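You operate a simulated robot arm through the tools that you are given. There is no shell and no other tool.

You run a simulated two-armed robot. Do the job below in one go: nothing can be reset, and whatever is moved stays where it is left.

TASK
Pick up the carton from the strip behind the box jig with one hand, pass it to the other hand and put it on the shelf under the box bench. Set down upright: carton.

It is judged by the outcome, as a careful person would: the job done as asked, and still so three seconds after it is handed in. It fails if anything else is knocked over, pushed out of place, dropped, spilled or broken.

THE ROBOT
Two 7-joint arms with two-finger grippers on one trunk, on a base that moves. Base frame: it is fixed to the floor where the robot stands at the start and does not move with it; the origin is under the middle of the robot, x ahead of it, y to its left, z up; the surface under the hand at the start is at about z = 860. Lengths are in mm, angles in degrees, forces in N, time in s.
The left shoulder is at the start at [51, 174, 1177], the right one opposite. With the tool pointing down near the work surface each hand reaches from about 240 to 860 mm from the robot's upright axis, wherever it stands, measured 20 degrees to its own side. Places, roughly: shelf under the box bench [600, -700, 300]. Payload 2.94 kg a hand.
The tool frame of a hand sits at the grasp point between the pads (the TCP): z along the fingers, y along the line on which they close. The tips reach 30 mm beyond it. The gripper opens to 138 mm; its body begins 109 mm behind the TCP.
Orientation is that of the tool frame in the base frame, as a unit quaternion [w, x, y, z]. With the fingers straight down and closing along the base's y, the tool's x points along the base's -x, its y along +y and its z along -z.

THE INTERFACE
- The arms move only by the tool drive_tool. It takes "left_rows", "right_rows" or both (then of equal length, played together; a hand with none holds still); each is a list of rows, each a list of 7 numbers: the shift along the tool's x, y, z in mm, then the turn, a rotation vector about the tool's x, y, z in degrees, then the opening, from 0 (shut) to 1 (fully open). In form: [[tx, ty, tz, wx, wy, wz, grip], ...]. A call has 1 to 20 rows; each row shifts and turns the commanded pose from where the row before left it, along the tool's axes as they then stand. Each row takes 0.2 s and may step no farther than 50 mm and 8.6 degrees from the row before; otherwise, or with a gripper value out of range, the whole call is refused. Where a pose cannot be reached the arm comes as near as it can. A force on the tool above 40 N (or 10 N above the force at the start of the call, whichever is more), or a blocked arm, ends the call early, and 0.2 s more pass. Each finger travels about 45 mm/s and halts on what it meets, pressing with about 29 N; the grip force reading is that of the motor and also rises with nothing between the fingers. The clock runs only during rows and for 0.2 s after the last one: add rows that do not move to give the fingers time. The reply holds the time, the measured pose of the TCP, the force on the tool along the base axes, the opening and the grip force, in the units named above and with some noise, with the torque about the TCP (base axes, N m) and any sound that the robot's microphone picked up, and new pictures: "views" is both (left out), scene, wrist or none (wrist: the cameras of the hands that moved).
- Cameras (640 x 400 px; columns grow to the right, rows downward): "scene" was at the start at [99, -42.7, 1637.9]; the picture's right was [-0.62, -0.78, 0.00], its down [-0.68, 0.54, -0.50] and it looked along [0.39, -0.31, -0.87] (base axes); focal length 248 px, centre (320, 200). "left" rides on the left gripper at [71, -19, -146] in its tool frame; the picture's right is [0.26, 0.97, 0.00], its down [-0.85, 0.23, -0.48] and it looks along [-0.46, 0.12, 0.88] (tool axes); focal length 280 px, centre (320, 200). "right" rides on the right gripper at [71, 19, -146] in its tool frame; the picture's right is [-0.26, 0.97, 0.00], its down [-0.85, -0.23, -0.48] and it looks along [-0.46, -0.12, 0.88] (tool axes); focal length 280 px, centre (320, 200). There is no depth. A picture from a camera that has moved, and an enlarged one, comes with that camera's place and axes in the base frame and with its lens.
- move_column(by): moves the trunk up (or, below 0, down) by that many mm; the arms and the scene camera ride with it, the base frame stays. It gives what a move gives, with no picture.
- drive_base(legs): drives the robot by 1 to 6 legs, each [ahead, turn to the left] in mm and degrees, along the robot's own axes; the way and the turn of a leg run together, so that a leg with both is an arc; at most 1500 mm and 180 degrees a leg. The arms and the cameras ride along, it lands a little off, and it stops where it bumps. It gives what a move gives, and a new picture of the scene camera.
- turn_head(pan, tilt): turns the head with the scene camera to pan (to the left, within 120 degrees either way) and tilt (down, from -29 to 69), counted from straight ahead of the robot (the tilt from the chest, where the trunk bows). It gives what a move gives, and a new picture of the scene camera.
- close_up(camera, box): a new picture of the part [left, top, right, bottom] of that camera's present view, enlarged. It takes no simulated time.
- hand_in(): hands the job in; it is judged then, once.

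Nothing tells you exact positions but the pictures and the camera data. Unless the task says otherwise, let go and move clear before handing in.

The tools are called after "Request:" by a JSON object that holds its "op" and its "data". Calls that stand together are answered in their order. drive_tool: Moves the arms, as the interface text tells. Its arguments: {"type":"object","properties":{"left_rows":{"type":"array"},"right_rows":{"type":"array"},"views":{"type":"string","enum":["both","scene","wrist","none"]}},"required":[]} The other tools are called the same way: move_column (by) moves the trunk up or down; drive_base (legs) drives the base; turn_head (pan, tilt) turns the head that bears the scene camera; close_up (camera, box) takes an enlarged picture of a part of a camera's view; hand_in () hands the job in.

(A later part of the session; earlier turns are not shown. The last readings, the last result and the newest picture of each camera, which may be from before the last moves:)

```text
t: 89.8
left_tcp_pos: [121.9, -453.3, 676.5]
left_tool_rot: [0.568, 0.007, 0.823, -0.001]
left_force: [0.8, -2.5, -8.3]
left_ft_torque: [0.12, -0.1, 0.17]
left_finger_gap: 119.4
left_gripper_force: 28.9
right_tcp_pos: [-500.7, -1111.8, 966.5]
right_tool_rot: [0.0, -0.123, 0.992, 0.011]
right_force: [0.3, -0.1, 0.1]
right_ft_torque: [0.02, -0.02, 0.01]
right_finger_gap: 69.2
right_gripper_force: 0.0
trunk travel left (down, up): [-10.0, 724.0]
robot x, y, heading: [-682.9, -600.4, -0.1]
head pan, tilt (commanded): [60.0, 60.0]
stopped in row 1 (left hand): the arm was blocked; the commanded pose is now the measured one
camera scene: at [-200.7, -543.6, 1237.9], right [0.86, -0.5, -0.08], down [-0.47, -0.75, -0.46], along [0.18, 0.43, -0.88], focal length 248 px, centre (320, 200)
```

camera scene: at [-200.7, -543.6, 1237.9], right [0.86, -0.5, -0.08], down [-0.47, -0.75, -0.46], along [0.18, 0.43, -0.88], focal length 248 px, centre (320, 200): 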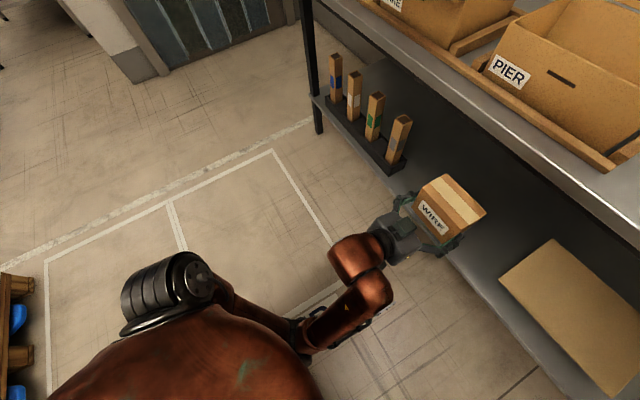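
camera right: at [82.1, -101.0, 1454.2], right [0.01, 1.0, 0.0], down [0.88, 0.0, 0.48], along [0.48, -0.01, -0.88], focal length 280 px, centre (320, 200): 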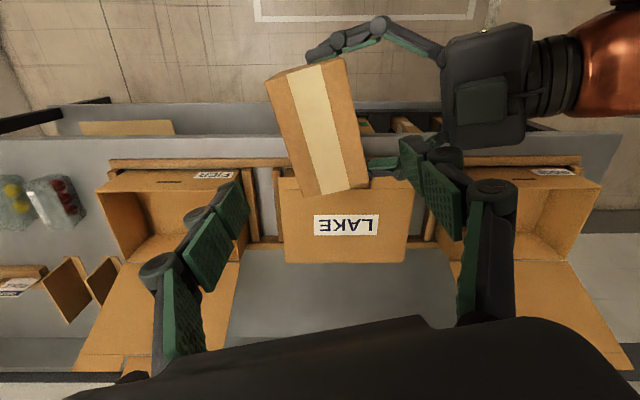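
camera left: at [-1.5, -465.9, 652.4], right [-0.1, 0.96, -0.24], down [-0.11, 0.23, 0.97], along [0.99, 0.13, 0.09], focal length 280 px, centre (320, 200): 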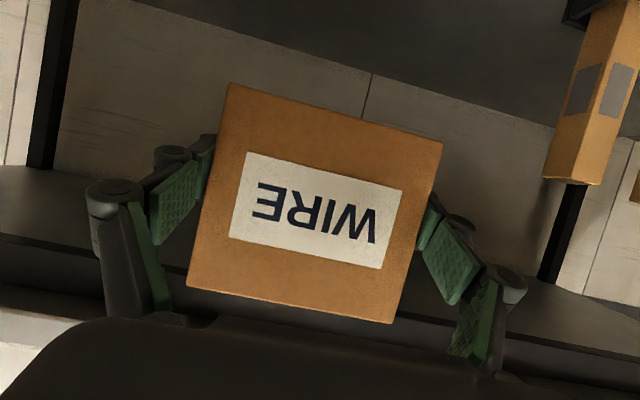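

The arm reported being blocked again and the trunk seems to be leaning further. I'll hold still a moment and check whether anything is drifting.

Request:
{"op": "drive_tool", "data": {"left_rows": [[0, 0, 0, 0, 0, 0, 0], [0, 0, 0, 0, 0, 0, 0], [0, 0, 0, 0, 0, 0, 0]], "right_rows": [[0, 0, 0, 0, 0, 0, 0.5], [0, 0, 0, 0, 0, 0, 0.5], [0, 0, 0, 0, 0, 0, 0.5]], "views": "both"}}

```text
t: 90.1
left_tcp_pos: [60.7, -451.2, 724.8]
left_tool_rot: [0.599, 0.009, 0.801, 0.005]
left_force: [0.8, -1.5, -5.6]
left_ft_torque: [0.07, 0.0, 0.07]
left_finger_gap: 119.8
left_gripper_force: 28.6
right_tcp_pos: [-587.8, -1106.4, 973.2]
right_tool_rot: [-0.008, -0.111, 0.994, 0.018]
right_force: [0.8, -1.4, -1.5]
right_ft_torque: [0.1, 0.12, 0.01]
right_finger_gap: 68.6
right_gripper_force: 0.2
trunk travel left (down, up): [-10.0, 724.0]
robot x, y, heading: [-682.8, -600.2, 0.1]
head pan, tilt (commanded): [60.0, 60.0]
stopped in row 1 (left hand): the arm was blocked; the commanded pose is now the measured one
camera scene: at [-221.9, -544.4, 1242.7], right [0.86, -0.5, -0.06], down [-0.47, -0.75, -0.47], along [0.19, 0.44, -0.88], focal length 248 px, centre (320, 200)
camera right: at [-658.0, -1108.5, 1120.9], right [0.04, 1.0, 0.03], down [0.89, -0.05, 0.45], along [0.46, 0.01, -0.89], focal length 280 px, centre (320, 200)
camera left: at [-99.5, -468.2, 696.7], right [-0.07, 0.97, -0.23], down [-0.21, 0.21, 0.95], along [0.97, 0.11, 0.19], focal length 280 px, centre (320, 200)
```

scene: 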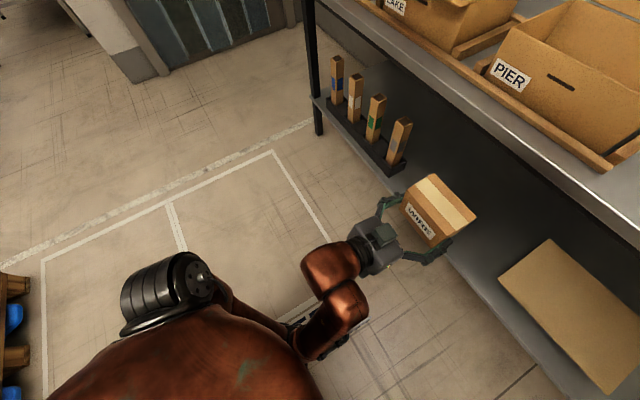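
right: 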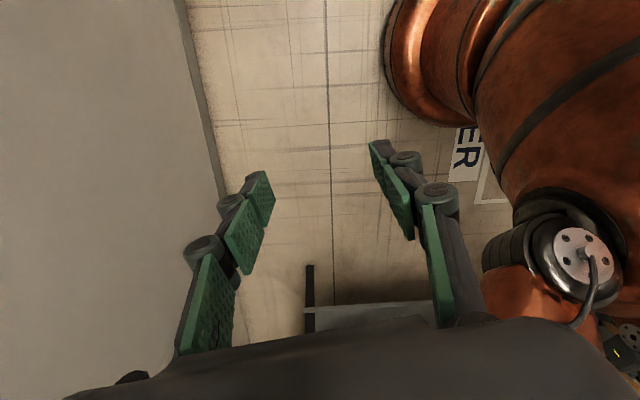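
left: 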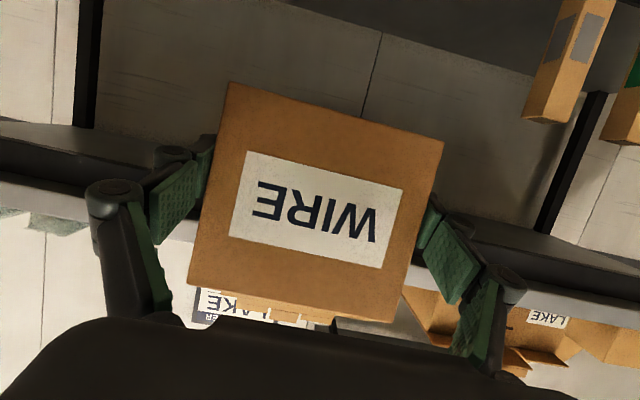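

Request:
{"op": "turn_head", "data": {"pan": 30, "tilt": 60}}

```text
t: 91.1
left_tcp_pos: [73.9, -449.2, 717.1]
left_tool_rot: [0.596, 0.003, 0.803, -0.001]
left_force: [-1.9, 0.2, -3.1]
left_ft_torque: [-0.03, 0.05, -0.07]
left_finger_gap: 119.6
left_gripper_force: 28.6
right_tcp_pos: [-566.9, -1109.3, 964.4]
right_tool_rot: [0.032, -0.122, 0.992, 0.009]
right_force: [-1.8, -0.1, 0.9]
right_ft_torque: [-0.03, -0.15, -0.03]
right_finger_gap: 68.8
right_gripper_force: 0.0
trunk travel left (down, up): [-10.0, 724.0]
robot x, y, heading: [-678.1, -599.0, -0.2]
head pan, tilt (commanded): [30.0, 60.0]
camera scene: at [-214.8, -565.7, 1245.1], right [0.5, -0.87, -0.03], down [-0.78, -0.43, -0.46], along [0.39, 0.25, -0.89], focal length 248 px, centre (320, 200)
```

scene: 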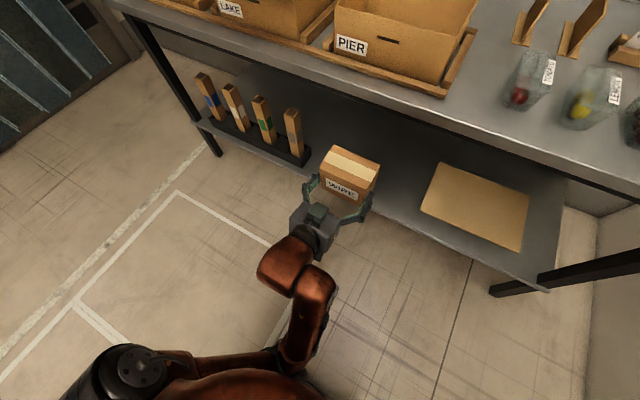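

Request:
{"op": "turn_head", "data": {"pan": 0, "tilt": 50}}

Request:
{"op": "turn_head", "data": {"pan": 10, "tilt": 50}}

```text
t: 92.0
left_tcp_pos: [72.4, -450.3, 719.1]
left_tool_rot: [0.597, 0.004, 0.802, 0.002]
left_force: [-0.1, -0.1, -4.5]
left_ft_torque: [-0.02, 0.05, 0.03]
left_finger_gap: 119.4
left_gripper_force: 29.2
right_tcp_pos: [-570.5, -1109.8, 966.1]
right_tool_rot: [0.034, -0.123, 0.992, 0.006]
right_force: [-0.5, 0.3, 0.0]
right_ft_torque: [-0.04, -0.05, -0.01]
right_finger_gap: 68.9
right_gripper_force: 0.1
trunk travel left (down, up): [-10.0, 724.0]
robot x, y, heading: [-683.7, -599.5, 0.1]
head pan, tilt (commanded): [0.0, 50.0]
camera scene: at [-234.0, -598.9, 1265.7], right [0.0, -1.0, 0.0], down [-0.78, 0.0, -0.63], along [0.63, 0.0, -0.78], focal length 248 px, centre (320, 200)
```

scene: 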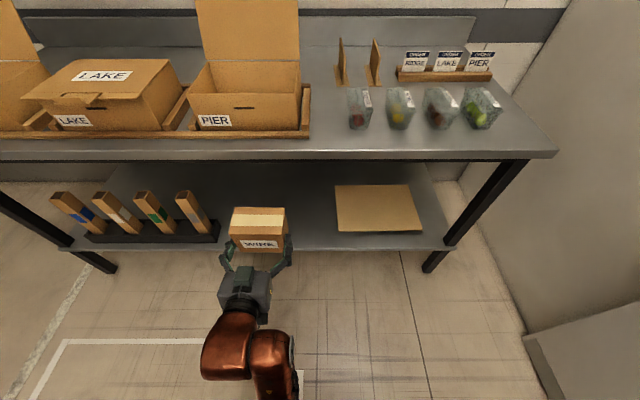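

```text
t: 92.7
left_tcp_pos: [64.6, -451.5, 724.9]
left_tool_rot: [0.601, 0.006, 0.799, 0.0]
left_force: [0.7, 0.9, -6.1]
left_ft_torque: [-0.01, -0.03, -0.01]
left_finger_gap: 119.6
left_gripper_force: 29.3
right_tcp_pos: [-581.4, -1109.8, 964.9]
right_tool_rot: [0.04, -0.122, 0.992, 0.005]
right_force: [1.6, 0.4, -0.4]
right_ft_torque: [0.02, 0.17, -0.01]
right_finger_gap: 69.2
right_gripper_force: 0.1
trunk travel left (down, up): [-10.0, 724.0]
robot x, y, heading: [-685.8, -599.8, -0.1]
head pan, tilt (commanded): [10.0, 50.0]
camera scene: at [-259.0, -585.7, 1270.5], right [0.17, -0.98, 0.0], down [-0.76, -0.13, -0.64], along [0.63, 0.11, -0.77], focal length 248 px, centre (320, 200)
```

scene: 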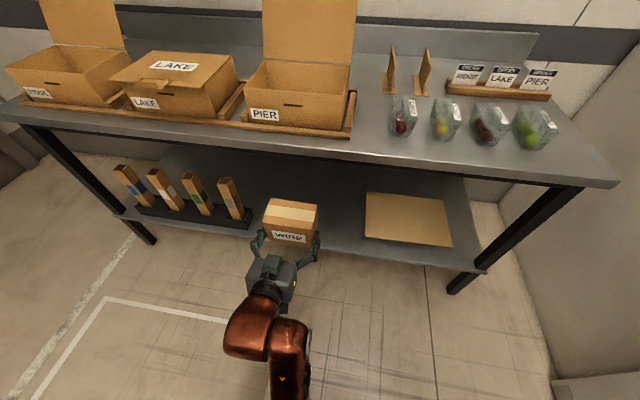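

The whole body was tipping or leaning a few degrees because the fully lowered, bowed posture is near its limit. It has settled back and the carton is still held. I'll raise the trunk 150 mm for a more balanced stance and reach down with the arm instead.

Request:
{"op": "move_column", "data": {"by": 150}}

Request:
{"op": "turn_head", "data": {"pan": 20, "tilt": 55}}

```text
t: 94.5
left_tcp_pos: [63.7, -450.4, 874.4]
left_tool_rot: [0.601, 0.005, 0.799, 0.0]
left_force: [1.1, -0.2, -4.0]
left_ft_torque: [-0.02, 0.11, 0.02]
left_finger_gap: 119.5
left_gripper_force: 29.1
right_tcp_pos: [-581.7, -1112.1, 1114.9]
right_tool_rot: [0.04, -0.123, 0.992, 0.006]
right_force: [-0.2, 0.3, -0.4]
right_ft_torque: [0.01, -0.02, -0.04]
right_finger_gap: 69.0
right_gripper_force: 0.0
trunk travel left (down, up): [-160.0, 574.0]
robot x, y, heading: [-683.8, -596.2, 0.2]
head pan, tilt (commanded): [10.0, 50.0]
```

```text
t: 95.2
left_tcp_pos: [63.5, -452.2, 876.0]
left_tool_rot: [0.602, 0.005, 0.799, 0.001]
left_force: [1.2, 0.9, -4.4]
left_ft_torque: [-0.01, 0.08, -0.04]
left_finger_gap: 119.2
left_gripper_force: 29.4
right_tcp_pos: [-583.6, -1110.8, 1115.4]
right_tool_rot: [0.04, -0.123, 0.992, 0.006]
right_force: [-0.8, 0.2, -0.2]
right_ft_torque: [-0.05, 0.02, -0.01]
right_finger_gap: 69.2
right_gripper_force: 0.1
trunk travel left (down, up): [-160.0, 574.0]
robot x, y, heading: [-681.0, -593.1, 0.2]
head pan, tilt (commanded): [20.0, 55.0]
camera scene: at [-427.7, -574.4, 1444.3], right [0.34, -0.94, 0.0], down [-0.77, -0.28, -0.57], along [0.54, 0.2, -0.82], focal length 248 px, centre (320, 200)
```

scene: 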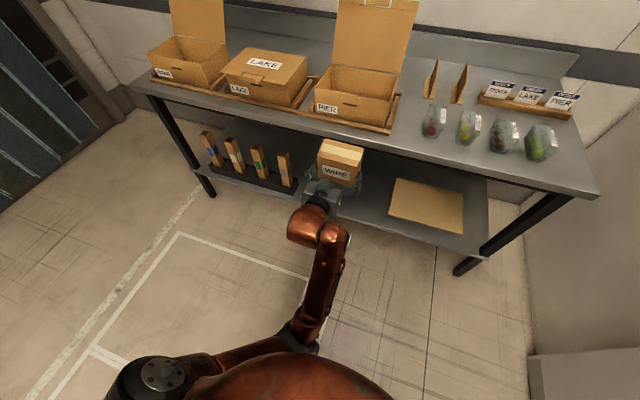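

Stable now. Restoring the carton to level, then lowering with the arm in steps while checking the body stays level.

Request:
{"op": "drive_tool", "data": {"left_rows": [[0, 0, 0, 0, 3, 0, 0], [0, 0, 0, 0, 2.9, 0, 0], [27.8, 0, 11.2, 0, 0, 0, 0], [27.8, 0, 11.2, 0, 0, 0, 0], [27.8, 0, 11.2, 0, 0, 0, 0], [27.8, 0, 11.2, 0, 0, 0, 0], [27.8, 0, 11.2, 0, 0, 0, 0], [0, 0, 0, 0, 0, 0, 0], [0, 0, 0, 0, 0, 0, 0]], "views": "both"}}

```text
t: 97.2
left_tcp_pos: [71.1, -433.8, 740.8]
left_tool_rot: [0.572, 0.013, 0.82, 0.023]
left_force: [0.6, 1.2, -4.4]
left_ft_torque: [-0.01, 0.07, -0.01]
left_finger_gap: 119.3
left_gripper_force: 28.9
right_tcp_pos: [-582.4, -1111.3, 1115.4]
right_tool_rot: [0.041, -0.121, 0.992, 0.005]
right_force: [-0.5, -0.1, 0.9]
right_ft_torque: [0.02, 0.03, -0.01]
right_finger_gap: 69.1
right_gripper_force: 0.1
trunk travel left (down, up): [-160.0, 574.0]
robot x, y, heading: [-682.5, -594.9, 0.1]
head pan, tilt (commanded): [20.0, 55.0]
camera scene: at [-427.8, -574.3, 1444.3], right [0.34, -0.94, 0.0], down [-0.77, -0.28, -0.57], along [0.54, 0.2, -0.82], focal length 248 px, centre (320, 200)
camera left: at [-88.5, -451.7, 722.6], right [-0.09, 0.98, -0.2], down [-0.16, 0.18, 0.97], along [0.98, 0.12, 0.14], focal length 280 px, centre (320, 200)
```

scene: 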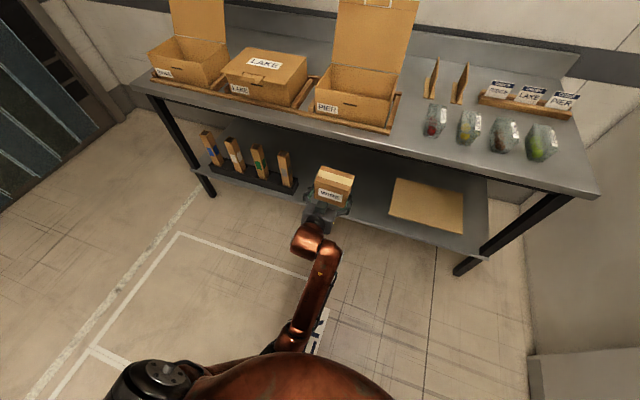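
left: 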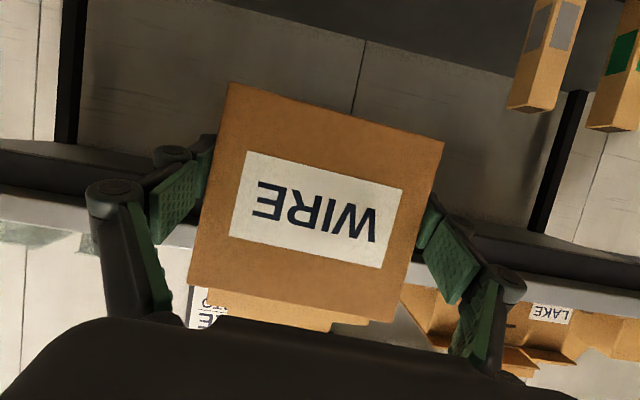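

The trunk stayed level this time, but the hand lags its target by about 20 mm because the elbow is tucked under the chest. I'll raise the hand to relieve that and back the robot away, so the arm can be lowered more extended.

Request:
{"op": "drive_tool", "data": {"left_rows": [[-31.3, 0, -12.5, 0, 0, 0, 0], [-31.3, 0, -12.5, 0, 0, 0, 0], [-31.3, 0, -12.5, 0, 0, 0, 0], [-31.3, 0, -12.5, 0, 0, 0, 0], [-31.3, 0, -12.5, 0, 0, 0, 0], [-31.3, 0, -12.5, 0, 0, 0, 0], [-31.3, 0, -12.5, 0, 0, 0, 0], [0, 0, 0, 0, 0, 0, 0]], "views": "none"}}

Request:
{"op": "drive_base", "data": {"legs": [[-240, 0]]}}

```text
t: 99.0
left_tcp_pos: [63.5, -452.7, 963.2]
left_tool_rot: [0.56, 0.004, 0.829, 0.001]
left_force: [-0.3, 0.2, -4.2]
left_ft_torque: [0.0, 0.1, 0.0]
left_finger_gap: 119.6
left_gripper_force: 29.0
right_tcp_pos: [-581.8, -1109.9, 1114.1]
right_tool_rot: [0.04, -0.122, 0.992, 0.005]
right_force: [-0.1, 0.0, 1.2]
right_ft_torque: [0.01, 0.0, 0.0]
right_finger_gap: 68.9
right_gripper_force: 0.0
trunk travel left (down, up): [-160.0, 574.0]
robot x, y, heading: [-682.4, -602.2, 0.2]
head pan, tilt (commanded): [20.0, 55.0]
```

```text
t: 100.8
left_tcp_pos: [-181.5, -448.2, 961.4]
left_tool_rot: [0.56, 0.002, 0.829, 0.002]
left_force: [-0.2, 0.0, -3.7]
left_ft_torque: [0.01, 0.12, 0.0]
left_finger_gap: 119.5
left_gripper_force: 28.8
right_tcp_pos: [-822.3, -1111.4, 1114.7]
right_tool_rot: [0.04, -0.126, 0.991, 0.006]
right_force: [0.2, -0.2, -0.4]
right_ft_torque: [0.0, -0.04, -0.02]
right_finger_gap: 69.1
right_gripper_force: 0.1
trunk travel left (down, up): [-160.0, 574.0]
robot x, y, heading: [-926.9, -601.9, 0.3]
head pan, tilt (commanded): [20.0, 55.0]
camera scene: at [-672.2, -573.8, 1444.0], right [0.35, -0.94, 0.0], down [-0.77, -0.28, -0.57], along [0.54, 0.2, -0.82], focal length 248 px, centre (320, 200)
```

scene: 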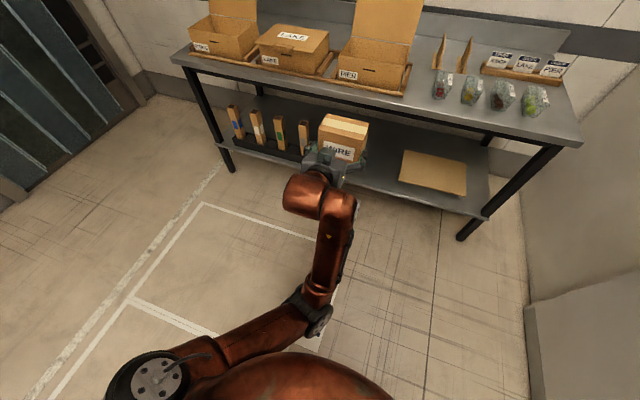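

The arm is in an elbow-down posture, so lowering it while folded drives the elbow into the body. I'll extend the hand well forward now and then swing it down on an arc with the arm nearly straight.

Request:
{"op": "drive_tool", "data": {"left_rows": [[-13.7, 0, 34.1, 0, 0, 0, 0], [-13.7, 0, 34.1, 0, 0, 0, 0], [-13.7, 0, 34.1, 0, 0, 0, 0], [-13.7, 0, 34.1, 0, 0, 0, 0], [-13.7, 0, 34.1, 0, 0, 0, 0], [-13.7, 0, 34.1, 0, 0, 0, 0], [-13.7, 0, 34.1, 0, 0, 0, 0], [-13.7, 0, 34.1, 0, 0, 0, 0], [0, 0, 0, 0, 0, 0, 0]], "views": "scene"}}

```text
t: 102.8
left_tcp_pos: [112.8, -449.4, 960.8]
left_tool_rot: [0.56, 0.001, 0.829, 0.003]
left_force: [0.2, -0.1, -5.0]
left_ft_torque: [0.02, 0.11, -0.03]
left_finger_gap: 119.5
left_gripper_force: 29.1
right_tcp_pos: [-823.3, -1110.6, 1115.5]
right_tool_rot: [0.041, -0.125, 0.991, 0.006]
right_force: [0.4, -0.4, 0.6]
right_ft_torque: [0.01, 0.05, -0.01]
right_finger_gap: 68.9
right_gripper_force: 0.0
trunk travel left (down, up): [-160.0, 574.0]
robot x, y, heading: [-922.7, -601.1, 0.5]
head pan, tilt (commanded): [20.0, 55.0]
camera scene: at [-672.2, -573.5, 1444.2], right [0.35, -0.94, 0.0], down [-0.77, -0.29, -0.57], along [0.54, 0.2, -0.82], focal length 248 px, centre (320, 200)
```

scene: 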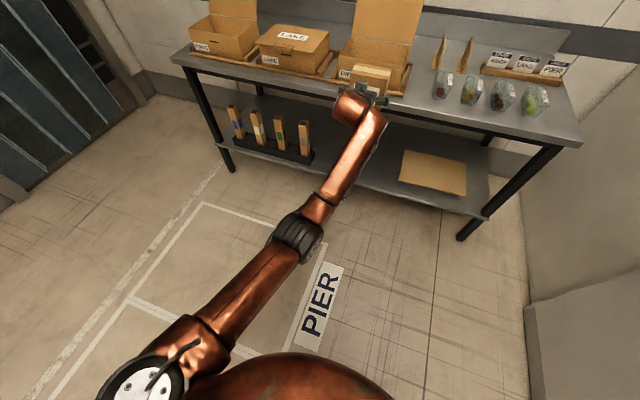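

Extended, tracking exactly, body level. Now lowering along the arc, first part.

Request:
{"op": "drive_tool", "data": {"left_rows": [[29.9, 0, 12, 0, 0, 0, 0], [29.9, 0, 12, 0, 0, 0, 0], [29.9, 0, 12, 0, 0, 0, 0], [29.9, 0, 12, 0, 0, 0, 0], [29.9, 0, 12, 0, 0, 0, 0], [29.1, 0, 8, 0, 0, 0, 0], [29.1, 0, 8, 0, 0, 0, 0], [29.1, 0, 8, 0, 0, 0, 0], [29.1, 0, 8, 0, 0, 0, 0], [29.1, 0, 8, 0, 0, 0, 0], [0, 0, 0, 0, 0, 0, 0]], "views": "scene"}}

```text
t: 105.2
left_tcp_pos: [95.0, -445.8, 650.5]
left_tool_rot: [0.56, 0.002, 0.828, 0.002]
left_force: [0.2, -0.1, -2.9]
left_ft_torque: [-0.01, 0.1, 0.01]
left_finger_gap: 119.4
left_gripper_force: 28.7
right_tcp_pos: [-823.7, -1111.4, 1114.9]
right_tool_rot: [0.041, -0.125, 0.991, 0.004]
right_force: [-0.5, -0.5, -0.1]
right_ft_torque: [0.0, -0.02, -0.01]
right_finger_gap: 68.5
right_gripper_force: 0.0
trunk travel left (down, up): [-160.0, 574.0]
robot x, y, heading: [-926.8, -597.5, 0.6]
head pan, tilt (commanded): [20.0, 55.0]
camera scene: at [-672.5, -573.7, 1444.4], right [0.35, -0.94, 0.0], down [-0.77, -0.28, -0.57], along [0.54, 0.2, -0.82], focal length 248 px, centre (320, 200)
```

scene: 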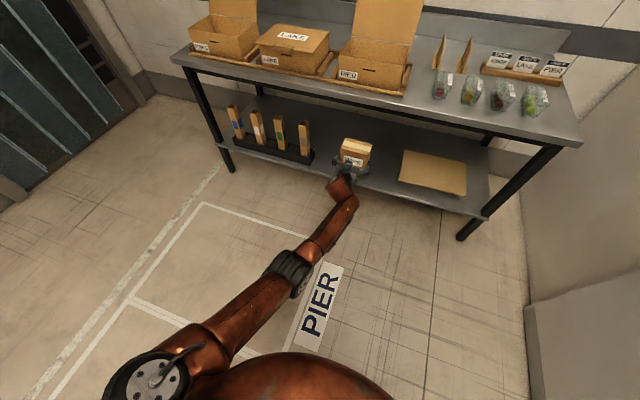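

Tracking well and the body is steady. Continuing down the arc to just above shelf height.

Request:
{"op": "drive_tool", "data": {"left_rows": [[26.6, 0, 1, 0, 0, 0, 0], [26.6, 0, 1, 0, 0, 0, 0], [26.6, 0, 1, 0, 0, 0, 0], [26.6, 0, 1, 0, 0, 0, 0], [29, 0, -5, 0, 0, 0, 0], [29, 0, -5, 0, 0, 0, 0], [29, 0, -5, 0, 0, 0, 0], [29, 0, -5, 0, 0, 0, 0], [0, 0, 0, 0, 0, 0, 0]], "views": "scene"}}

```text
t: 107.2
left_tcp_pos: [-3.4, -445.1, 448.5]
left_tool_rot: [0.56, 0.002, 0.829, 0.003]
left_force: [0.5, -0.3, -4.4]
left_ft_torque: [0.01, 0.11, 0.0]
left_finger_gap: 119.6
left_gripper_force: 29.0
right_tcp_pos: [-822.8, -1110.7, 1116.7]
right_tool_rot: [0.041, -0.125, 0.991, 0.005]
right_force: [0.7, 0.8, -0.3]
right_ft_torque: [-0.02, 0.03, 0.03]
right_finger_gap: 69.2
right_gripper_force: 0.1
trunk travel left (down, up): [-160.0, 574.0]
robot x, y, heading: [-925.8, -598.1, 0.2]
head pan, tilt (commanded): [20.0, 55.0]
camera scene: at [-672.4, -573.5, 1444.3], right [0.35, -0.94, 0.0], down [-0.77, -0.29, -0.57], along [0.54, 0.2, -0.82], focal length 248 px, centre (320, 200)
```

scene: 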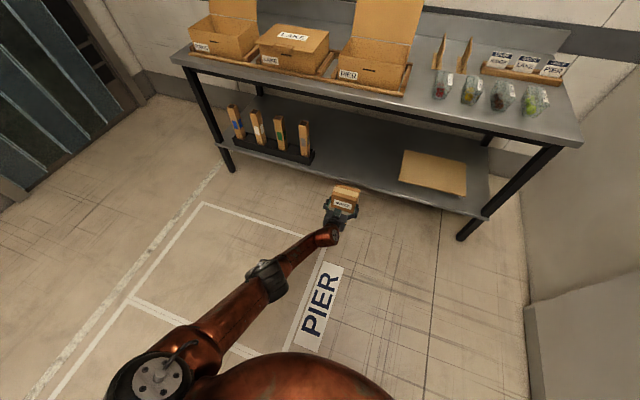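

Request:
{"op": "drive_tool", "data": {"left_rows": [[28.8, 0, -15.4, 0, 0, 0, 0], [28.8, 0, -15.4, 0, 0, 0, 0], [28.8, 0, -15.4, 0, 0, 0, 0], [0, 0, 0, 0, 0, 0, 0]], "views": "both"}}

```text
t: 108.2
left_tcp_pos: [-77.4, -444.7, 387.7]
left_tool_rot: [0.56, 0.002, 0.828, 0.003]
left_force: [0.5, 0.4, -4.5]
left_ft_torque: [-0.02, 0.11, 0.0]
left_finger_gap: 119.5
left_gripper_force: 28.7
right_tcp_pos: [-824.0, -1111.1, 1115.8]
right_tool_rot: [0.04, -0.124, 0.991, 0.005]
right_force: [0.5, 0.4, 0.5]
right_ft_torque: [-0.02, -0.01, 0.04]
right_finger_gap: 69.0
right_gripper_force: 0.1
trunk travel left (down, up): [-160.0, 574.0]
robot x, y, heading: [-926.0, -602.6, 0.3]
head pan, tilt (commanded): [20.0, 55.0]
camera scene: at [-672.5, -573.4, 1444.3], right [0.35, -0.94, 0.0], down [-0.77, -0.28, -0.57], along [0.54, 0.2, -0.82], focal length 248 px, centre (320, 200)
camera left: at [-238.4, -462.8, 375.7], right [-0.1, 0.97, -0.24], down [-0.13, 0.22, 0.97], along [0.99, 0.12, 0.1], focal length 280 px, centre (320, 200)
```

scene: 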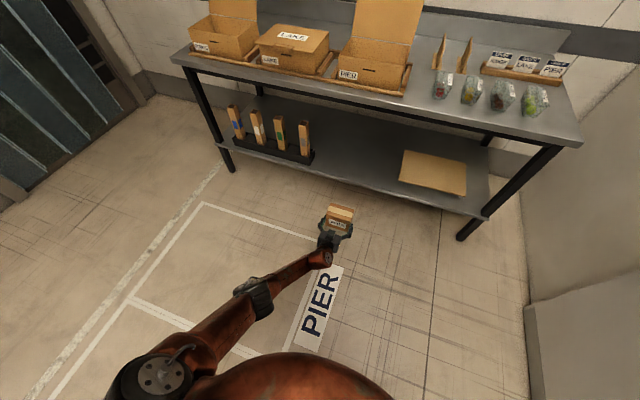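
left: 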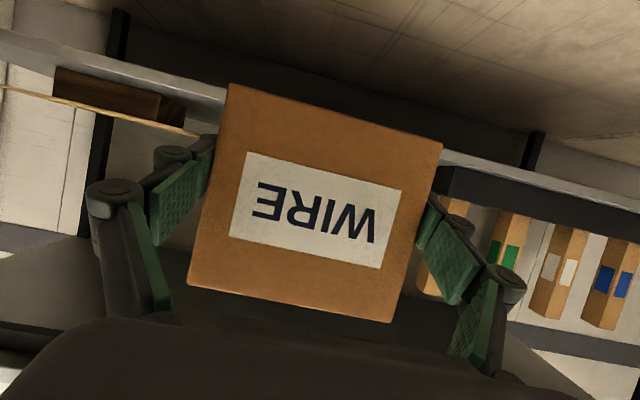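

Positioned in front of the shelf. I see something on the shelf to the right in the wrist view, so I'll zoom in before driving in.

Request:
{"op": "close_up", "data": {"camera": "left", "box": [0, 0, 260, 180]}}

Request:
{"op": "close_up", "data": {"camera": "left", "box": [380, 100, 640, 280]}}

Request:
{"op": "close_up", "data": {"camera": "scene", "box": [200, 60, 520, 250]}}

```text
2.22 times, centred on (130, 90) of left
camera zoom: at [-238.4, -462.8, 375.7], right [-0.1, 0.97, -0.24], down [-0.13, 0.22, 0.97], along [0.99, 0.12, 0.1], focal length 623 px, centre (742, 444)
```

zoom: 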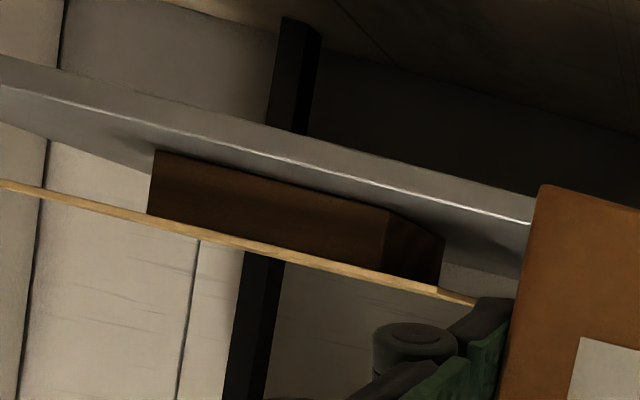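

```text
2.22 times, centred on (510, 190) of left
camera zoom: at [-238.4, -462.8, 375.7], right [-0.1, 0.97, -0.24], down [-0.13, 0.22, 0.97], along [0.99, 0.12, 0.1], focal length 623 px, centre (-102, 222)
```

zoom: 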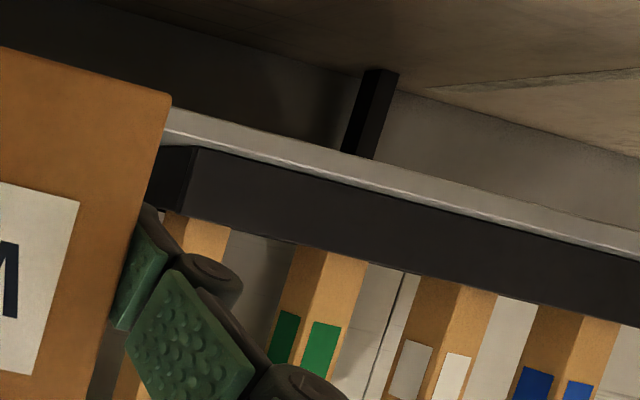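

```text
2.00 times, centred on (360, 155) of scene
camera zoom: at [-672.5, -573.4, 1444.3], right [0.35, -0.94, 0.0], down [-0.77, -0.28, -0.57], along [0.54, 0.2, -0.82], focal length 496 px, centre (240, 290)
```

zoom: 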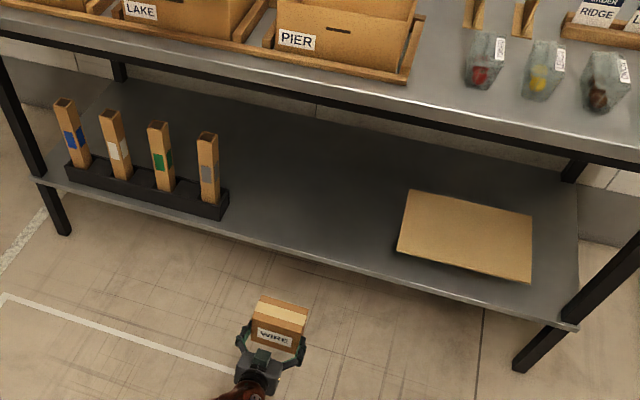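

The shelf's clear top surface is at z ≈ 300. The object on the right is a board raised on a block (y < -670) and the holder is to the left, so the carton lane at y ≈ -445 is free. Driving forward 500 mm to slide the carton in above the shelf.

Request:
{"op": "drive_base", "data": {"legs": [[300, 0]]}}

Request:
{"op": "turn_head", "data": {"pan": 20, "tilt": 60}}

```text
t: 110.3
left_tcp_pos: [222.4, -444.1, 393.2]
left_tool_rot: [0.563, 0.002, 0.826, 0.002]
left_force: [-1.5, -0.6, -4.0]
left_ft_torque: [0.0, 0.03, -0.07]
left_finger_gap: 119.4
left_gripper_force: 28.6
right_tcp_pos: [-534.3, -1110.0, 1115.8]
right_tool_rot: [0.046, -0.124, 0.991, 0.005]
right_force: [-2.2, -0.1, 0.5]
right_ft_torque: [0.0, -0.22, -0.01]
right_finger_gap: 69.1
right_gripper_force: 0.1
trunk travel left (down, up): [-160.0, 574.0]
robot x, y, heading: [-625.4, -598.8, 0.3]
head pan, tilt (commanded): [20.0, 55.0]
camera scene: at [-376.4, -572.4, 1445.5], right [0.35, -0.94, 0.0], down [-0.77, -0.28, -0.58], along [0.54, 0.2, -0.82], focal length 248 px, centre (320, 200)
```

scene: 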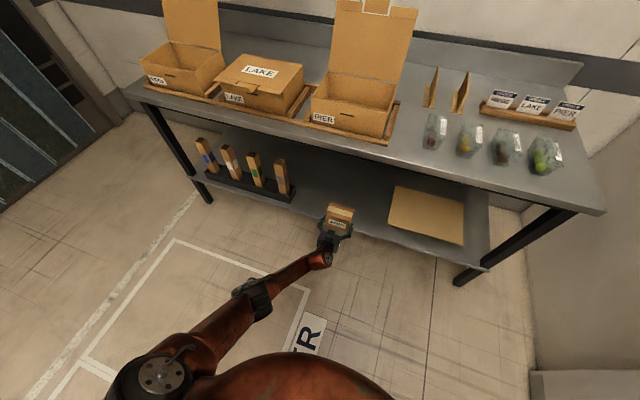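

```text
t: 110.9
left_tcp_pos: [223.1, -443.8, 388.2]
left_tool_rot: [0.561, 0.002, 0.828, 0.002]
left_force: [-0.2, 0.2, -4.0]
left_ft_torque: [-0.03, 0.08, -0.03]
left_finger_gap: 119.5
left_gripper_force: 29.3
right_tcp_pos: [-528.0, -1108.8, 1115.6]
right_tool_rot: [0.044, -0.124, 0.991, 0.006]
right_force: [1.2, -0.1, 1.3]
right_ft_torque: [-0.03, 0.04, -0.03]
right_finger_gap: 69.3
right_gripper_force: 0.1
trunk travel left (down, up): [-160.0, 574.0]
robot x, y, heading: [-624.3, -598.2, 0.2]
head pan, tilt (commanded): [20.0, 60.0]
camera scene: at [-375.1, -574.1, 1438.1], right [0.35, -0.94, 0.0], down [-0.81, -0.3, -0.5], along [0.47, 0.17, -0.87], focal length 248 px, centre (320, 200)
```

scene: 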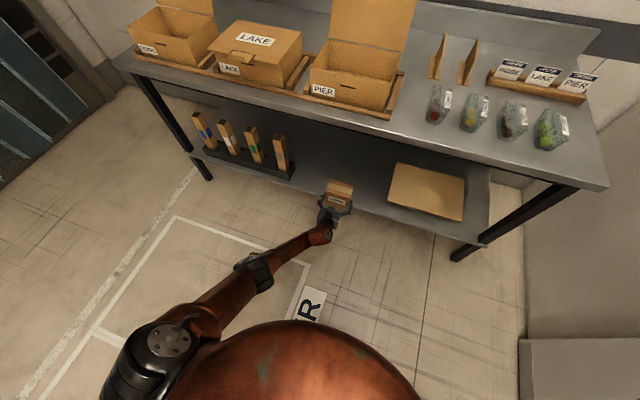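

The carton is at the shelf edge, about 45 mm above its surface. Driving the last 200 mm in.

Request:
{"op": "drive_base", "data": {"legs": [[200, 0]]}}

Request:
{"op": "close_up", "data": {"camera": "left", "box": [0, 0, 640, 400]}}

```text
t: 112.5
left_tcp_pos: [424.6, -438.6, 392.3]
left_tool_rot: [0.565, -0.001, 0.825, 0.004]
left_force: [0.7, -0.4, -5.0]
left_ft_torque: [0.03, 0.05, -0.03]
left_finger_gap: 119.6
left_gripper_force: 29.0
right_tcp_pos: [-334.6, -1107.6, 1115.7]
right_tool_rot: [0.048, -0.125, 0.991, 0.007]
right_force: [1.0, 0.7, -0.5]
right_ft_torque: [0.04, 0.11, 0.04]
right_finger_gap: 69.3
right_gripper_force: 0.1
trunk travel left (down, up): [-160.0, 574.0]
robot x, y, heading: [-418.0, -595.7, 0.5]
head pan, tilt (commanded): [20.0, 60.0]
camera scene: at [-163.5, -572.4, 1437.4], right [0.35, -0.94, 0.0], down [-0.82, -0.3, -0.49], along [0.46, 0.17, -0.87], focal length 248 px, centre (320, 200)
```

scene: 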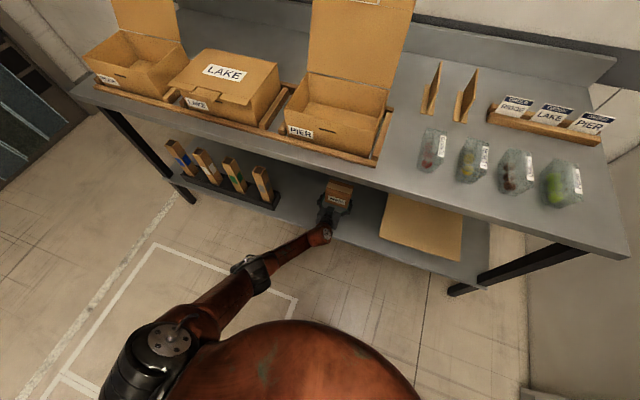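

```text
1.00 times, centred on (320, 200) of left (not enlarged: the box is as wide or as high as the picture)
camera zoom: at [263.5, -458.0, 378.9], right [-0.1, 0.97, -0.24], down [-0.14, 0.23, 0.96], along [0.99, 0.13, 0.11], focal length 280 px, centre (320, 200)
```

zoom: 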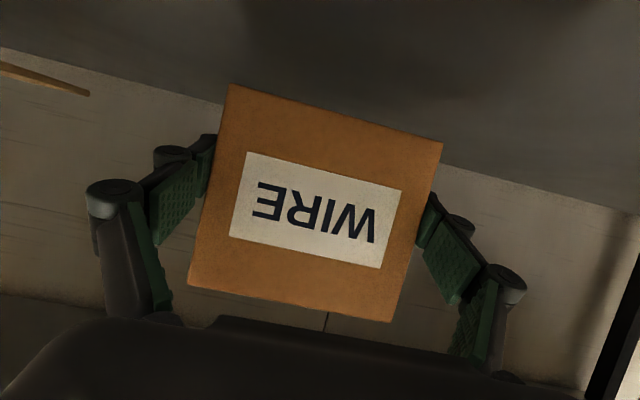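

Request:
{"op": "drive_tool", "data": {"left_rows": [[0, 0, 0, 0, 0, 0, 0], [13, 0, 5.2, 0, 0, 0, 0], [13, 0, 5.2, 0, 0, 0, 0], [0, 0, 0, 0, 0, 0, 0], [0, 0, 0, 0, 0, 0, 0]], "views": "wrist"}}

```text
t: 113.7
left_tcp_pos: [422.7, -438.7, 369.9]
left_tool_rot: [0.568, 0.0, 0.823, 0.003]
left_force: [0.0, -0.6, -4.2]
left_ft_torque: [0.03, 0.07, -0.03]
left_finger_gap: 119.6
left_gripper_force: 28.9
right_tcp_pos: [-340.6, -1107.1, 1113.7]
right_tool_rot: [0.051, -0.125, 0.991, 0.006]
right_force: [-0.7, -0.7, -0.5]
right_ft_torque: [-0.01, 0.04, 0.0]
right_finger_gap: 69.0
right_gripper_force: 0.1
trunk travel left (down, up): [-160.0, 574.0]
robot x, y, heading: [-421.3, -596.0, 0.3]
head pan, tilt (commanded): [20.0, 60.0]
camera left: at [261.2, -458.1, 354.9], right [-0.1, 0.97, -0.24], down [-0.14, 0.23, 0.96], along [0.98, 0.13, 0.12], focal length 280 px, centre (320, 200)
```

left: 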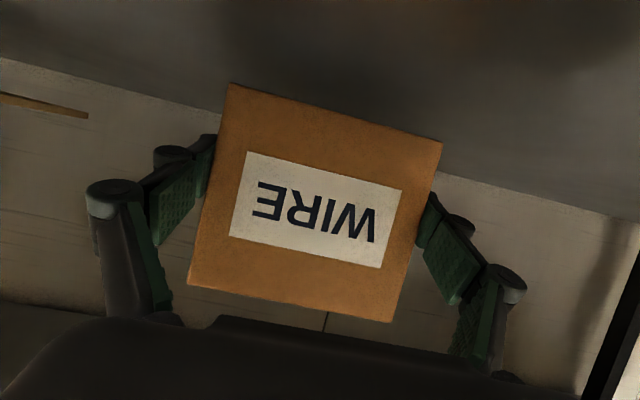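

Request:
{"op": "drive_tool", "data": {"left_rows": [[0, 0, 0, 0, 1.1, 0, 0], [8.5, 0, 3.4, 0, 0, 0, 0], [8.5, 0, 3.4, 0, 0, 0, 0], [0, 0, 0, 0, 0, 0, 0], [0, 0, 0, 0, 0, 0, 0]], "views": "none"}}

```text
t: 114.9
left_tcp_pos: [420.2, -438.4, 351.2]
left_tool_rot: [0.559, 0.0, 0.829, 0.003]
left_force: [0.2, -0.2, -4.2]
left_ft_torque: [-0.01, 0.1, 0.0]
left_finger_gap: 119.3
left_gripper_force: 29.2
right_tcp_pos: [-339.0, -1107.5, 1113.9]
right_tool_rot: [0.052, -0.125, 0.991, 0.006]
right_force: [0.5, -0.3, -0.5]
right_ft_torque: [-0.03, -0.01, 0.01]
right_finger_gap: 69.1
right_gripper_force: 0.0
trunk travel left (down, up): [-160.0, 574.0]
robot x, y, heading: [-423.0, -597.2, 0.3]
head pan, tilt (commanded): [20.0, 60.0]
```

Level and about 8 mm above the shelf by my estimate. Lowering in small steps, watching for contact force.

Request:
{"op": "drive_tool", "data": {"left_rows": [[2.8, 0, 1.1, 0, 0, 0, 0], [0, 0, 0, 0, 0, 0, 0]], "views": "none"}}

Request:
{"op": "drive_tool", "data": {"left_rows": [[2.8, 0, 1.1, 0, 0, 0, 0], [0, 0, 0, 0, 0, 0, 0]], "views": "wrist"}}

```text
t: 115.5
left_tcp_pos: [419.2, -437.8, 350.6]
left_tool_rot: [0.56, -0.001, 0.828, 0.003]
left_force: [0.1, -0.1, -4.2]
left_ft_torque: [-0.01, 0.11, -0.03]
left_finger_gap: 119.4
left_gripper_force: 28.8
left hand out of reach, approached as far as the arm can: row 1
right_tcp_pos: [-341.4, -1108.5, 1113.2]
right_tool_rot: [0.052, -0.125, 0.991, 0.005]
right_force: [-0.7, 0.2, 0.8]
right_ft_torque: [0.0, 0.01, 0.01]
right_finger_gap: 68.9
right_gripper_force: 0.1
trunk travel left (down, up): [-160.0, 574.0]
robot x, y, heading: [-424.9, -596.7, 0.5]
head pan, tilt (commanded): [20.0, 60.0]
```

```text
t: 116.1
left_tcp_pos: [417.8, -437.9, 350.6]
left_tool_rot: [0.56, 0.0, 0.829, 0.003]
left_force: [-0.7, 0.7, -5.0]
left_ft_torque: [0.0, 0.11, -0.04]
left_finger_gap: 119.5
left_gripper_force: 29.3
right_tcp_pos: [-340.0, -1108.8, 1114.7]
right_tool_rot: [0.052, -0.125, 0.991, 0.006]
right_force: [-0.1, 0.5, 0.8]
right_ft_torque: [0.01, 0.03, 0.01]
right_finger_gap: 69.1
right_gripper_force: 0.1
trunk travel left (down, up): [-160.0, 574.0]
robot x, y, heading: [-422.8, -596.9, 0.6]
head pan, tilt (commanded): [20.0, 60.0]
camera left: at [256.4, -457.1, 338.1], right [-0.1, 0.97, -0.24], down [-0.13, 0.23, 0.97], along [0.99, 0.13, 0.1], focal length 280 px, centre (320, 200)
```

left: 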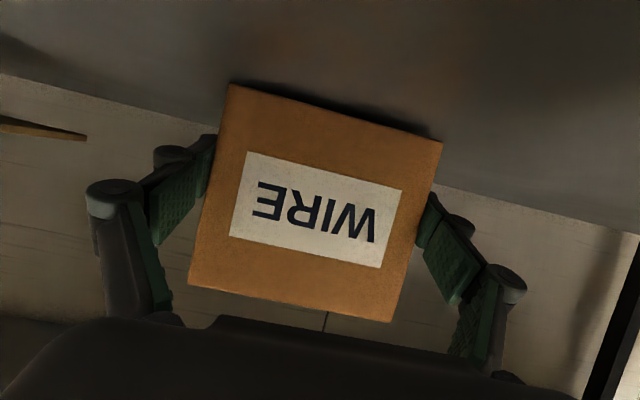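

The arm is at its reach limit here, so I'll draw back 20 mm, which gives room to go lower, then finish the descent in small steps.

Request:
{"op": "drive_tool", "data": {"left_rows": [[3.7, 0, -9.3, 0, 0, 0, 0], [3.7, 0, -9.3, 0, 0, 0, 0], [0, 0, 0, 0, 0, 0, 0]], "views": "none"}}

```text
t: 116.9
left_tcp_pos: [400.2, -438.3, 348.9]
left_tool_rot: [0.561, -0.001, 0.828, 0.004]
left_force: [0.1, 0.7, -4.7]
left_ft_torque: [0.04, 0.08, 0.0]
left_finger_gap: 119.5
left_gripper_force: 29.2
right_tcp_pos: [-341.5, -1106.5, 1115.1]
right_tool_rot: [0.053, -0.125, 0.991, 0.006]
right_force: [0.0, 0.0, -0.4]
right_ft_torque: [-0.01, 0.02, 0.0]
right_finger_gap: 68.7
right_gripper_force: 0.1
trunk travel left (down, up): [-160.0, 574.0]
robot x, y, heading: [-427.2, -596.0, 0.6]
head pan, tilt (commanded): [20.0, 60.0]
```

Request:
{"op": "drive_tool", "data": {"left_rows": [[2.8, 0, 1.1, 0, 0, 0, 0], [0, 0, 0, 0, 0, 0, 0]], "views": "none"}}

Request:
{"op": "drive_tool", "data": {"left_rows": [[2.0, 0, 0.8, 0, 0, 0, 0], [0, 0, 0, 0, 0, 0, 0]], "views": "none"}}

```text
t: 117.5
left_tcp_pos: [400.0, -437.5, 346.0]
left_tool_rot: [0.56, -0.001, 0.828, 0.004]
left_force: [0.3, -0.5, -3.9]
left_ft_torque: [0.0, 0.13, -0.01]
left_finger_gap: 119.4
left_gripper_force: 29.4
right_tcp_pos: [-339.9, -1107.7, 1114.0]
right_tool_rot: [0.051, -0.126, 0.991, 0.005]
right_force: [0.0, -0.3, 0.9]
right_ft_torque: [0.02, 0.02, 0.04]
right_finger_gap: 68.7
right_gripper_force: 0.0
trunk travel left (down, up): [-160.0, 574.0]
robot x, y, heading: [-421.7, -595.4, 0.4]
head pan, tilt (commanded): [20.0, 60.0]
```

```text
t: 118.1
left_tcp_pos: [401.0, -438.6, 344.1]
left_tool_rot: [0.56, -0.001, 0.828, 0.004]
left_force: [0.5, 0.4, -0.4]
left_ft_torque: [-0.17, 0.13, 0.05]
left_finger_gap: 119.6
left_gripper_force: 29.0
right_tcp_pos: [-340.7, -1107.4, 1115.5]
right_tool_rot: [0.052, -0.125, 0.991, 0.006]
right_force: [-0.9, 0.0, -0.8]
right_ft_torque: [0.01, 0.02, -0.04]
right_finger_gap: 69.2
right_gripper_force: 0.1
trunk travel left (down, up): [-160.0, 574.0]
robot x, y, heading: [-426.5, -594.0, 0.4]
head pan, tilt (commanded): [20.0, 60.0]
```

Contact: the weight has transferred to the shelf at TCP z ≈ 344. One more small step to seat it, then open the fingers gradually.

Request:
{"op": "drive_tool", "data": {"left_rows": [[1.0, 0, 0.4, 0, 0, 0, 0], [0, 0, 0, 0, 0, 0, 0]], "views": "wrist"}}

```text
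t: 118.7
left_tcp_pos: [400.6, -438.8, 345.1]
left_tool_rot: [0.561, -0.001, 0.828, 0.003]
left_force: [-1.0, 0.5, 6.0]
left_ft_torque: [-0.63, 0.3, -0.09]
left_finger_gap: 119.2
left_gripper_force: 29.2
right_tcp_pos: [-341.3, -1107.4, 1114.0]
right_tool_rot: [0.053, -0.125, 0.991, 0.005]
right_force: [0.0, 0.4, -1.1]
right_ft_torque: [0.0, 0.0, 0.01]
right_finger_gap: 69.1
right_gripper_force: 0.0
trunk travel left (down, up): [-160.0, 574.0]
robot x, y, heading: [-424.5, -597.2, 0.5]
head pan, tilt (commanded): [20.0, 60.0]
camera left: at [239.2, -458.0, 332.5], right [-0.1, 0.97, -0.24], down [-0.13, 0.23, 0.97], along [0.99, 0.13, 0.1], focal length 280 px, centre (320, 200)
```

left: 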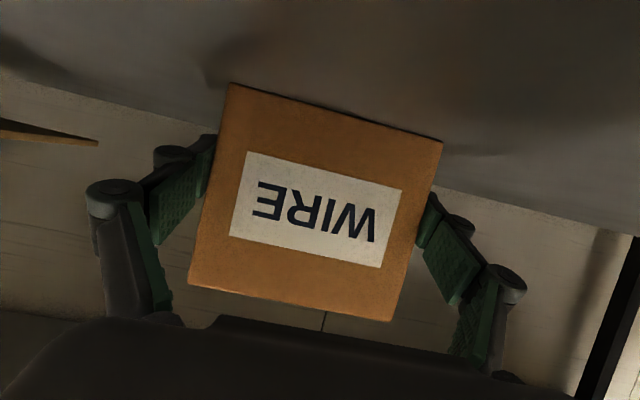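

Request:
{"op": "drive_tool", "data": {"left_rows": [[0, 0, 0, 0, 0, 0, 0.9], [0, 0, 0, 0, 0, 0, 0.95], [0, 0, 0, 0, 0, 0, 1], [0, 0, 0, 0, 0, 0, 1], [0, 0, 0, 0, 0, 0, 1], [0, 0, 0, 0, 0, 0, 1]], "views": "wrist"}}

```text
t: 120.1
left_tcp_pos: [400.7, -437.0, 342.6]
left_tool_rot: [0.561, 0.0, 0.828, 0.003]
left_force: [0.0, 0.6, 0.1]
left_ft_torque: [0.02, 0.02, -0.01]
left_finger_gap: 137.7
left_gripper_force: 0.0
right_tcp_pos: [-341.3, -1108.2, 1115.6]
right_tool_rot: [0.052, -0.126, 0.991, 0.006]
right_force: [0.2, -0.5, -0.2]
right_ft_torque: [0.0, 0.02, 0.0]
right_finger_gap: 69.3
right_gripper_force: 0.2
trunk travel left (down, up): [-160.0, 574.0]
robot x, y, heading: [-418.6, -596.3, 0.6]
head pan, tilt (commanded): [20.0, 60.0]
camera left: at [238.8, -457.5, 331.5], right [-0.1, 0.97, -0.24], down [-0.13, 0.23, 0.97], along [0.99, 0.13, 0.1], focal length 280 px, centre (320, 200)
```

left: 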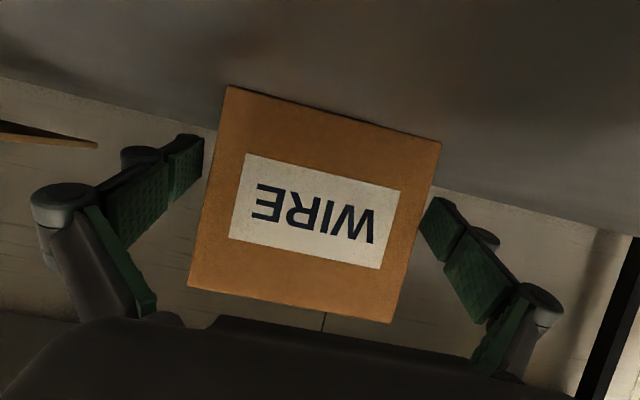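

Released: the carton stands upright on the shelf. Withdrawing the hand straight back along its own axis.

Request:
{"op": "drive_tool", "data": {"left_rows": [[0, 0, -12, 0, 0, 0, 1], [0, 0, -18, 0, 0, 0, 1], [0, 0, -20, 0, 0, 0, 1], [0, 0, -20, 0, 0, 0, 1], [0, 0, -20, 0, 0, 0, 1], [0, 0, -20, 0, 0, 0, 1], [0, 0, 0, 0, 0, 0, 1]], "views": "wrist"}}

```text
t: 121.7
left_tcp_pos: [295.9, -439.0, 383.1]
left_tool_rot: [0.561, -0.001, 0.828, 0.004]
left_force: [0.0, -0.7, 0.1]
left_ft_torque: [0.0, 0.0, -0.01]
left_finger_gap: 138.0
left_gripper_force: 0.1
right_tcp_pos: [-342.1, -1107.8, 1115.1]
right_tool_rot: [0.052, -0.125, 0.991, 0.006]
right_force: [-0.4, 0.2, -0.5]
right_ft_torque: [0.01, -0.03, 0.03]
right_finger_gap: 68.9
right_gripper_force: 0.1
trunk travel left (down, up): [-160.0, 574.0]
robot x, y, heading: [-423.3, -598.0, 0.3]
head pan, tilt (commanded): [20.0, 60.0]
camera left: at [135.7, -457.7, 372.1], right [-0.1, 0.97, -0.24], down [-0.13, 0.22, 0.97], along [0.99, 0.13, 0.1], focal length 280 px, centre (320, 200)
```

left: 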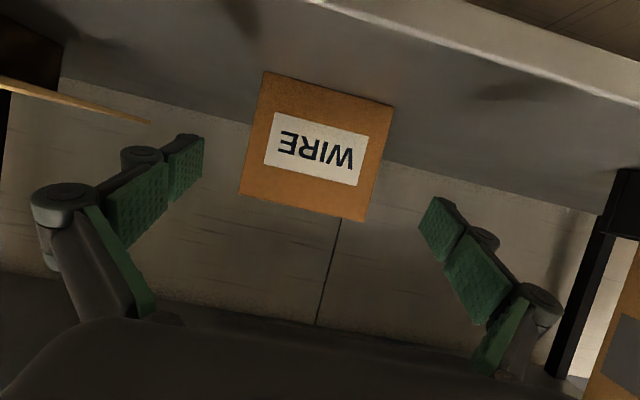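

The hand is clear and the carton stays put, upright. Backing the base away and looking at the result from the scene camera.

Request:
{"op": "drive_base", "data": {"legs": [[-350, 0]]}}

Request:
{"op": "turn_head", "data": {"pan": 5, "tilt": 45}}

Request:
{"op": "close_up", "data": {"camera": "left", "box": [160, 0, 480, 200]}}

```text
t: 124.0
left_tcp_pos: [-53.8, -440.6, 384.9]
left_tool_rot: [0.561, 0.0, 0.828, 0.003]
left_force: [0.0, -0.6, 0.3]
left_ft_torque: [0.0, -0.04, -0.01]
left_finger_gap: 138.3
left_gripper_force: 0.0
right_tcp_pos: [-693.8, -1110.3, 1114.1]
right_tool_rot: [0.052, -0.125, 0.991, 0.005]
right_force: [0.6, 0.2, -0.1]
right_ft_torque: [-0.01, -0.02, -0.03]
right_finger_gap: 68.8
right_gripper_force: 0.2
trunk travel left (down, up): [-160.0, 574.0]
robot x, y, heading: [-776.8, -601.2, 0.1]
head pan, tilt (commanded): [20.0, 60.0]
camera scene: at [-526.5, -574.8, 1438.5], right [0.35, -0.94, 0.0], down [-0.81, -0.3, -0.5], along [0.47, 0.17, -0.87], focal length 248 px, centre (320, 200)
```

scene: 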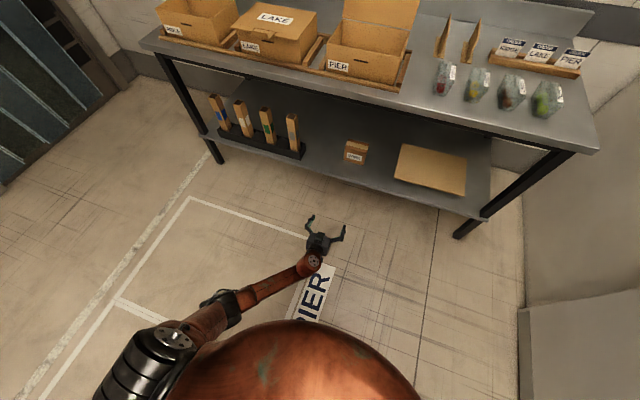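

```text
t: 124.8
left_tcp_pos: [-54.4, -440.4, 384.5]
left_tool_rot: [0.561, -0.001, 0.828, 0.004]
left_force: [0.2, 0.3, 0.0]
left_ft_torque: [0.02, 0.02, 0.0]
left_finger_gap: 138.0
left_gripper_force: 0.0
right_tcp_pos: [-692.5, -1111.3, 1113.2]
right_tool_rot: [0.052, -0.126, 0.991, 0.006]
right_force: [-0.9, -0.9, 0.6]
right_ft_torque: [-0.01, 0.01, 0.02]
right_finger_gap: 68.8
right_gripper_force: 0.1
trunk travel left (down, up): [-160.0, 574.0]
robot x, y, heading: [-779.6, -601.3, 0.3]
head pan, tilt (commanded): [5.0, 45.0]
camera scene: at [-507.5, -590.3, 1457.7], right [0.1, -1.0, 0.0], down [-0.7, -0.07, -0.71], along [0.7, 0.07, -0.71], focal length 248 px, centre (320, 200)
```

scene: 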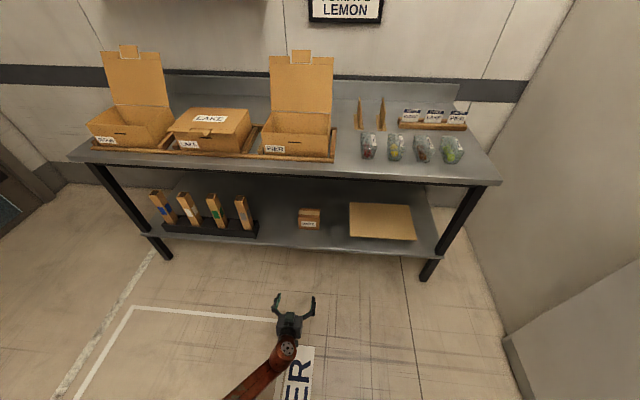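

```text
2.00 times, centred on (320, 100) of left
camera zoom: at [-216.3, -460.5, 372.1], right [-0.1, 0.97, -0.24], down [-0.13, 0.23, 0.97], along [0.99, 0.13, 0.1], focal length 561 px, centre (320, 400)
```

zoom: 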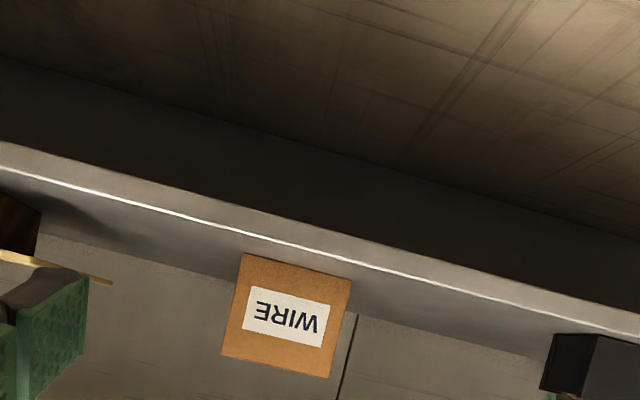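

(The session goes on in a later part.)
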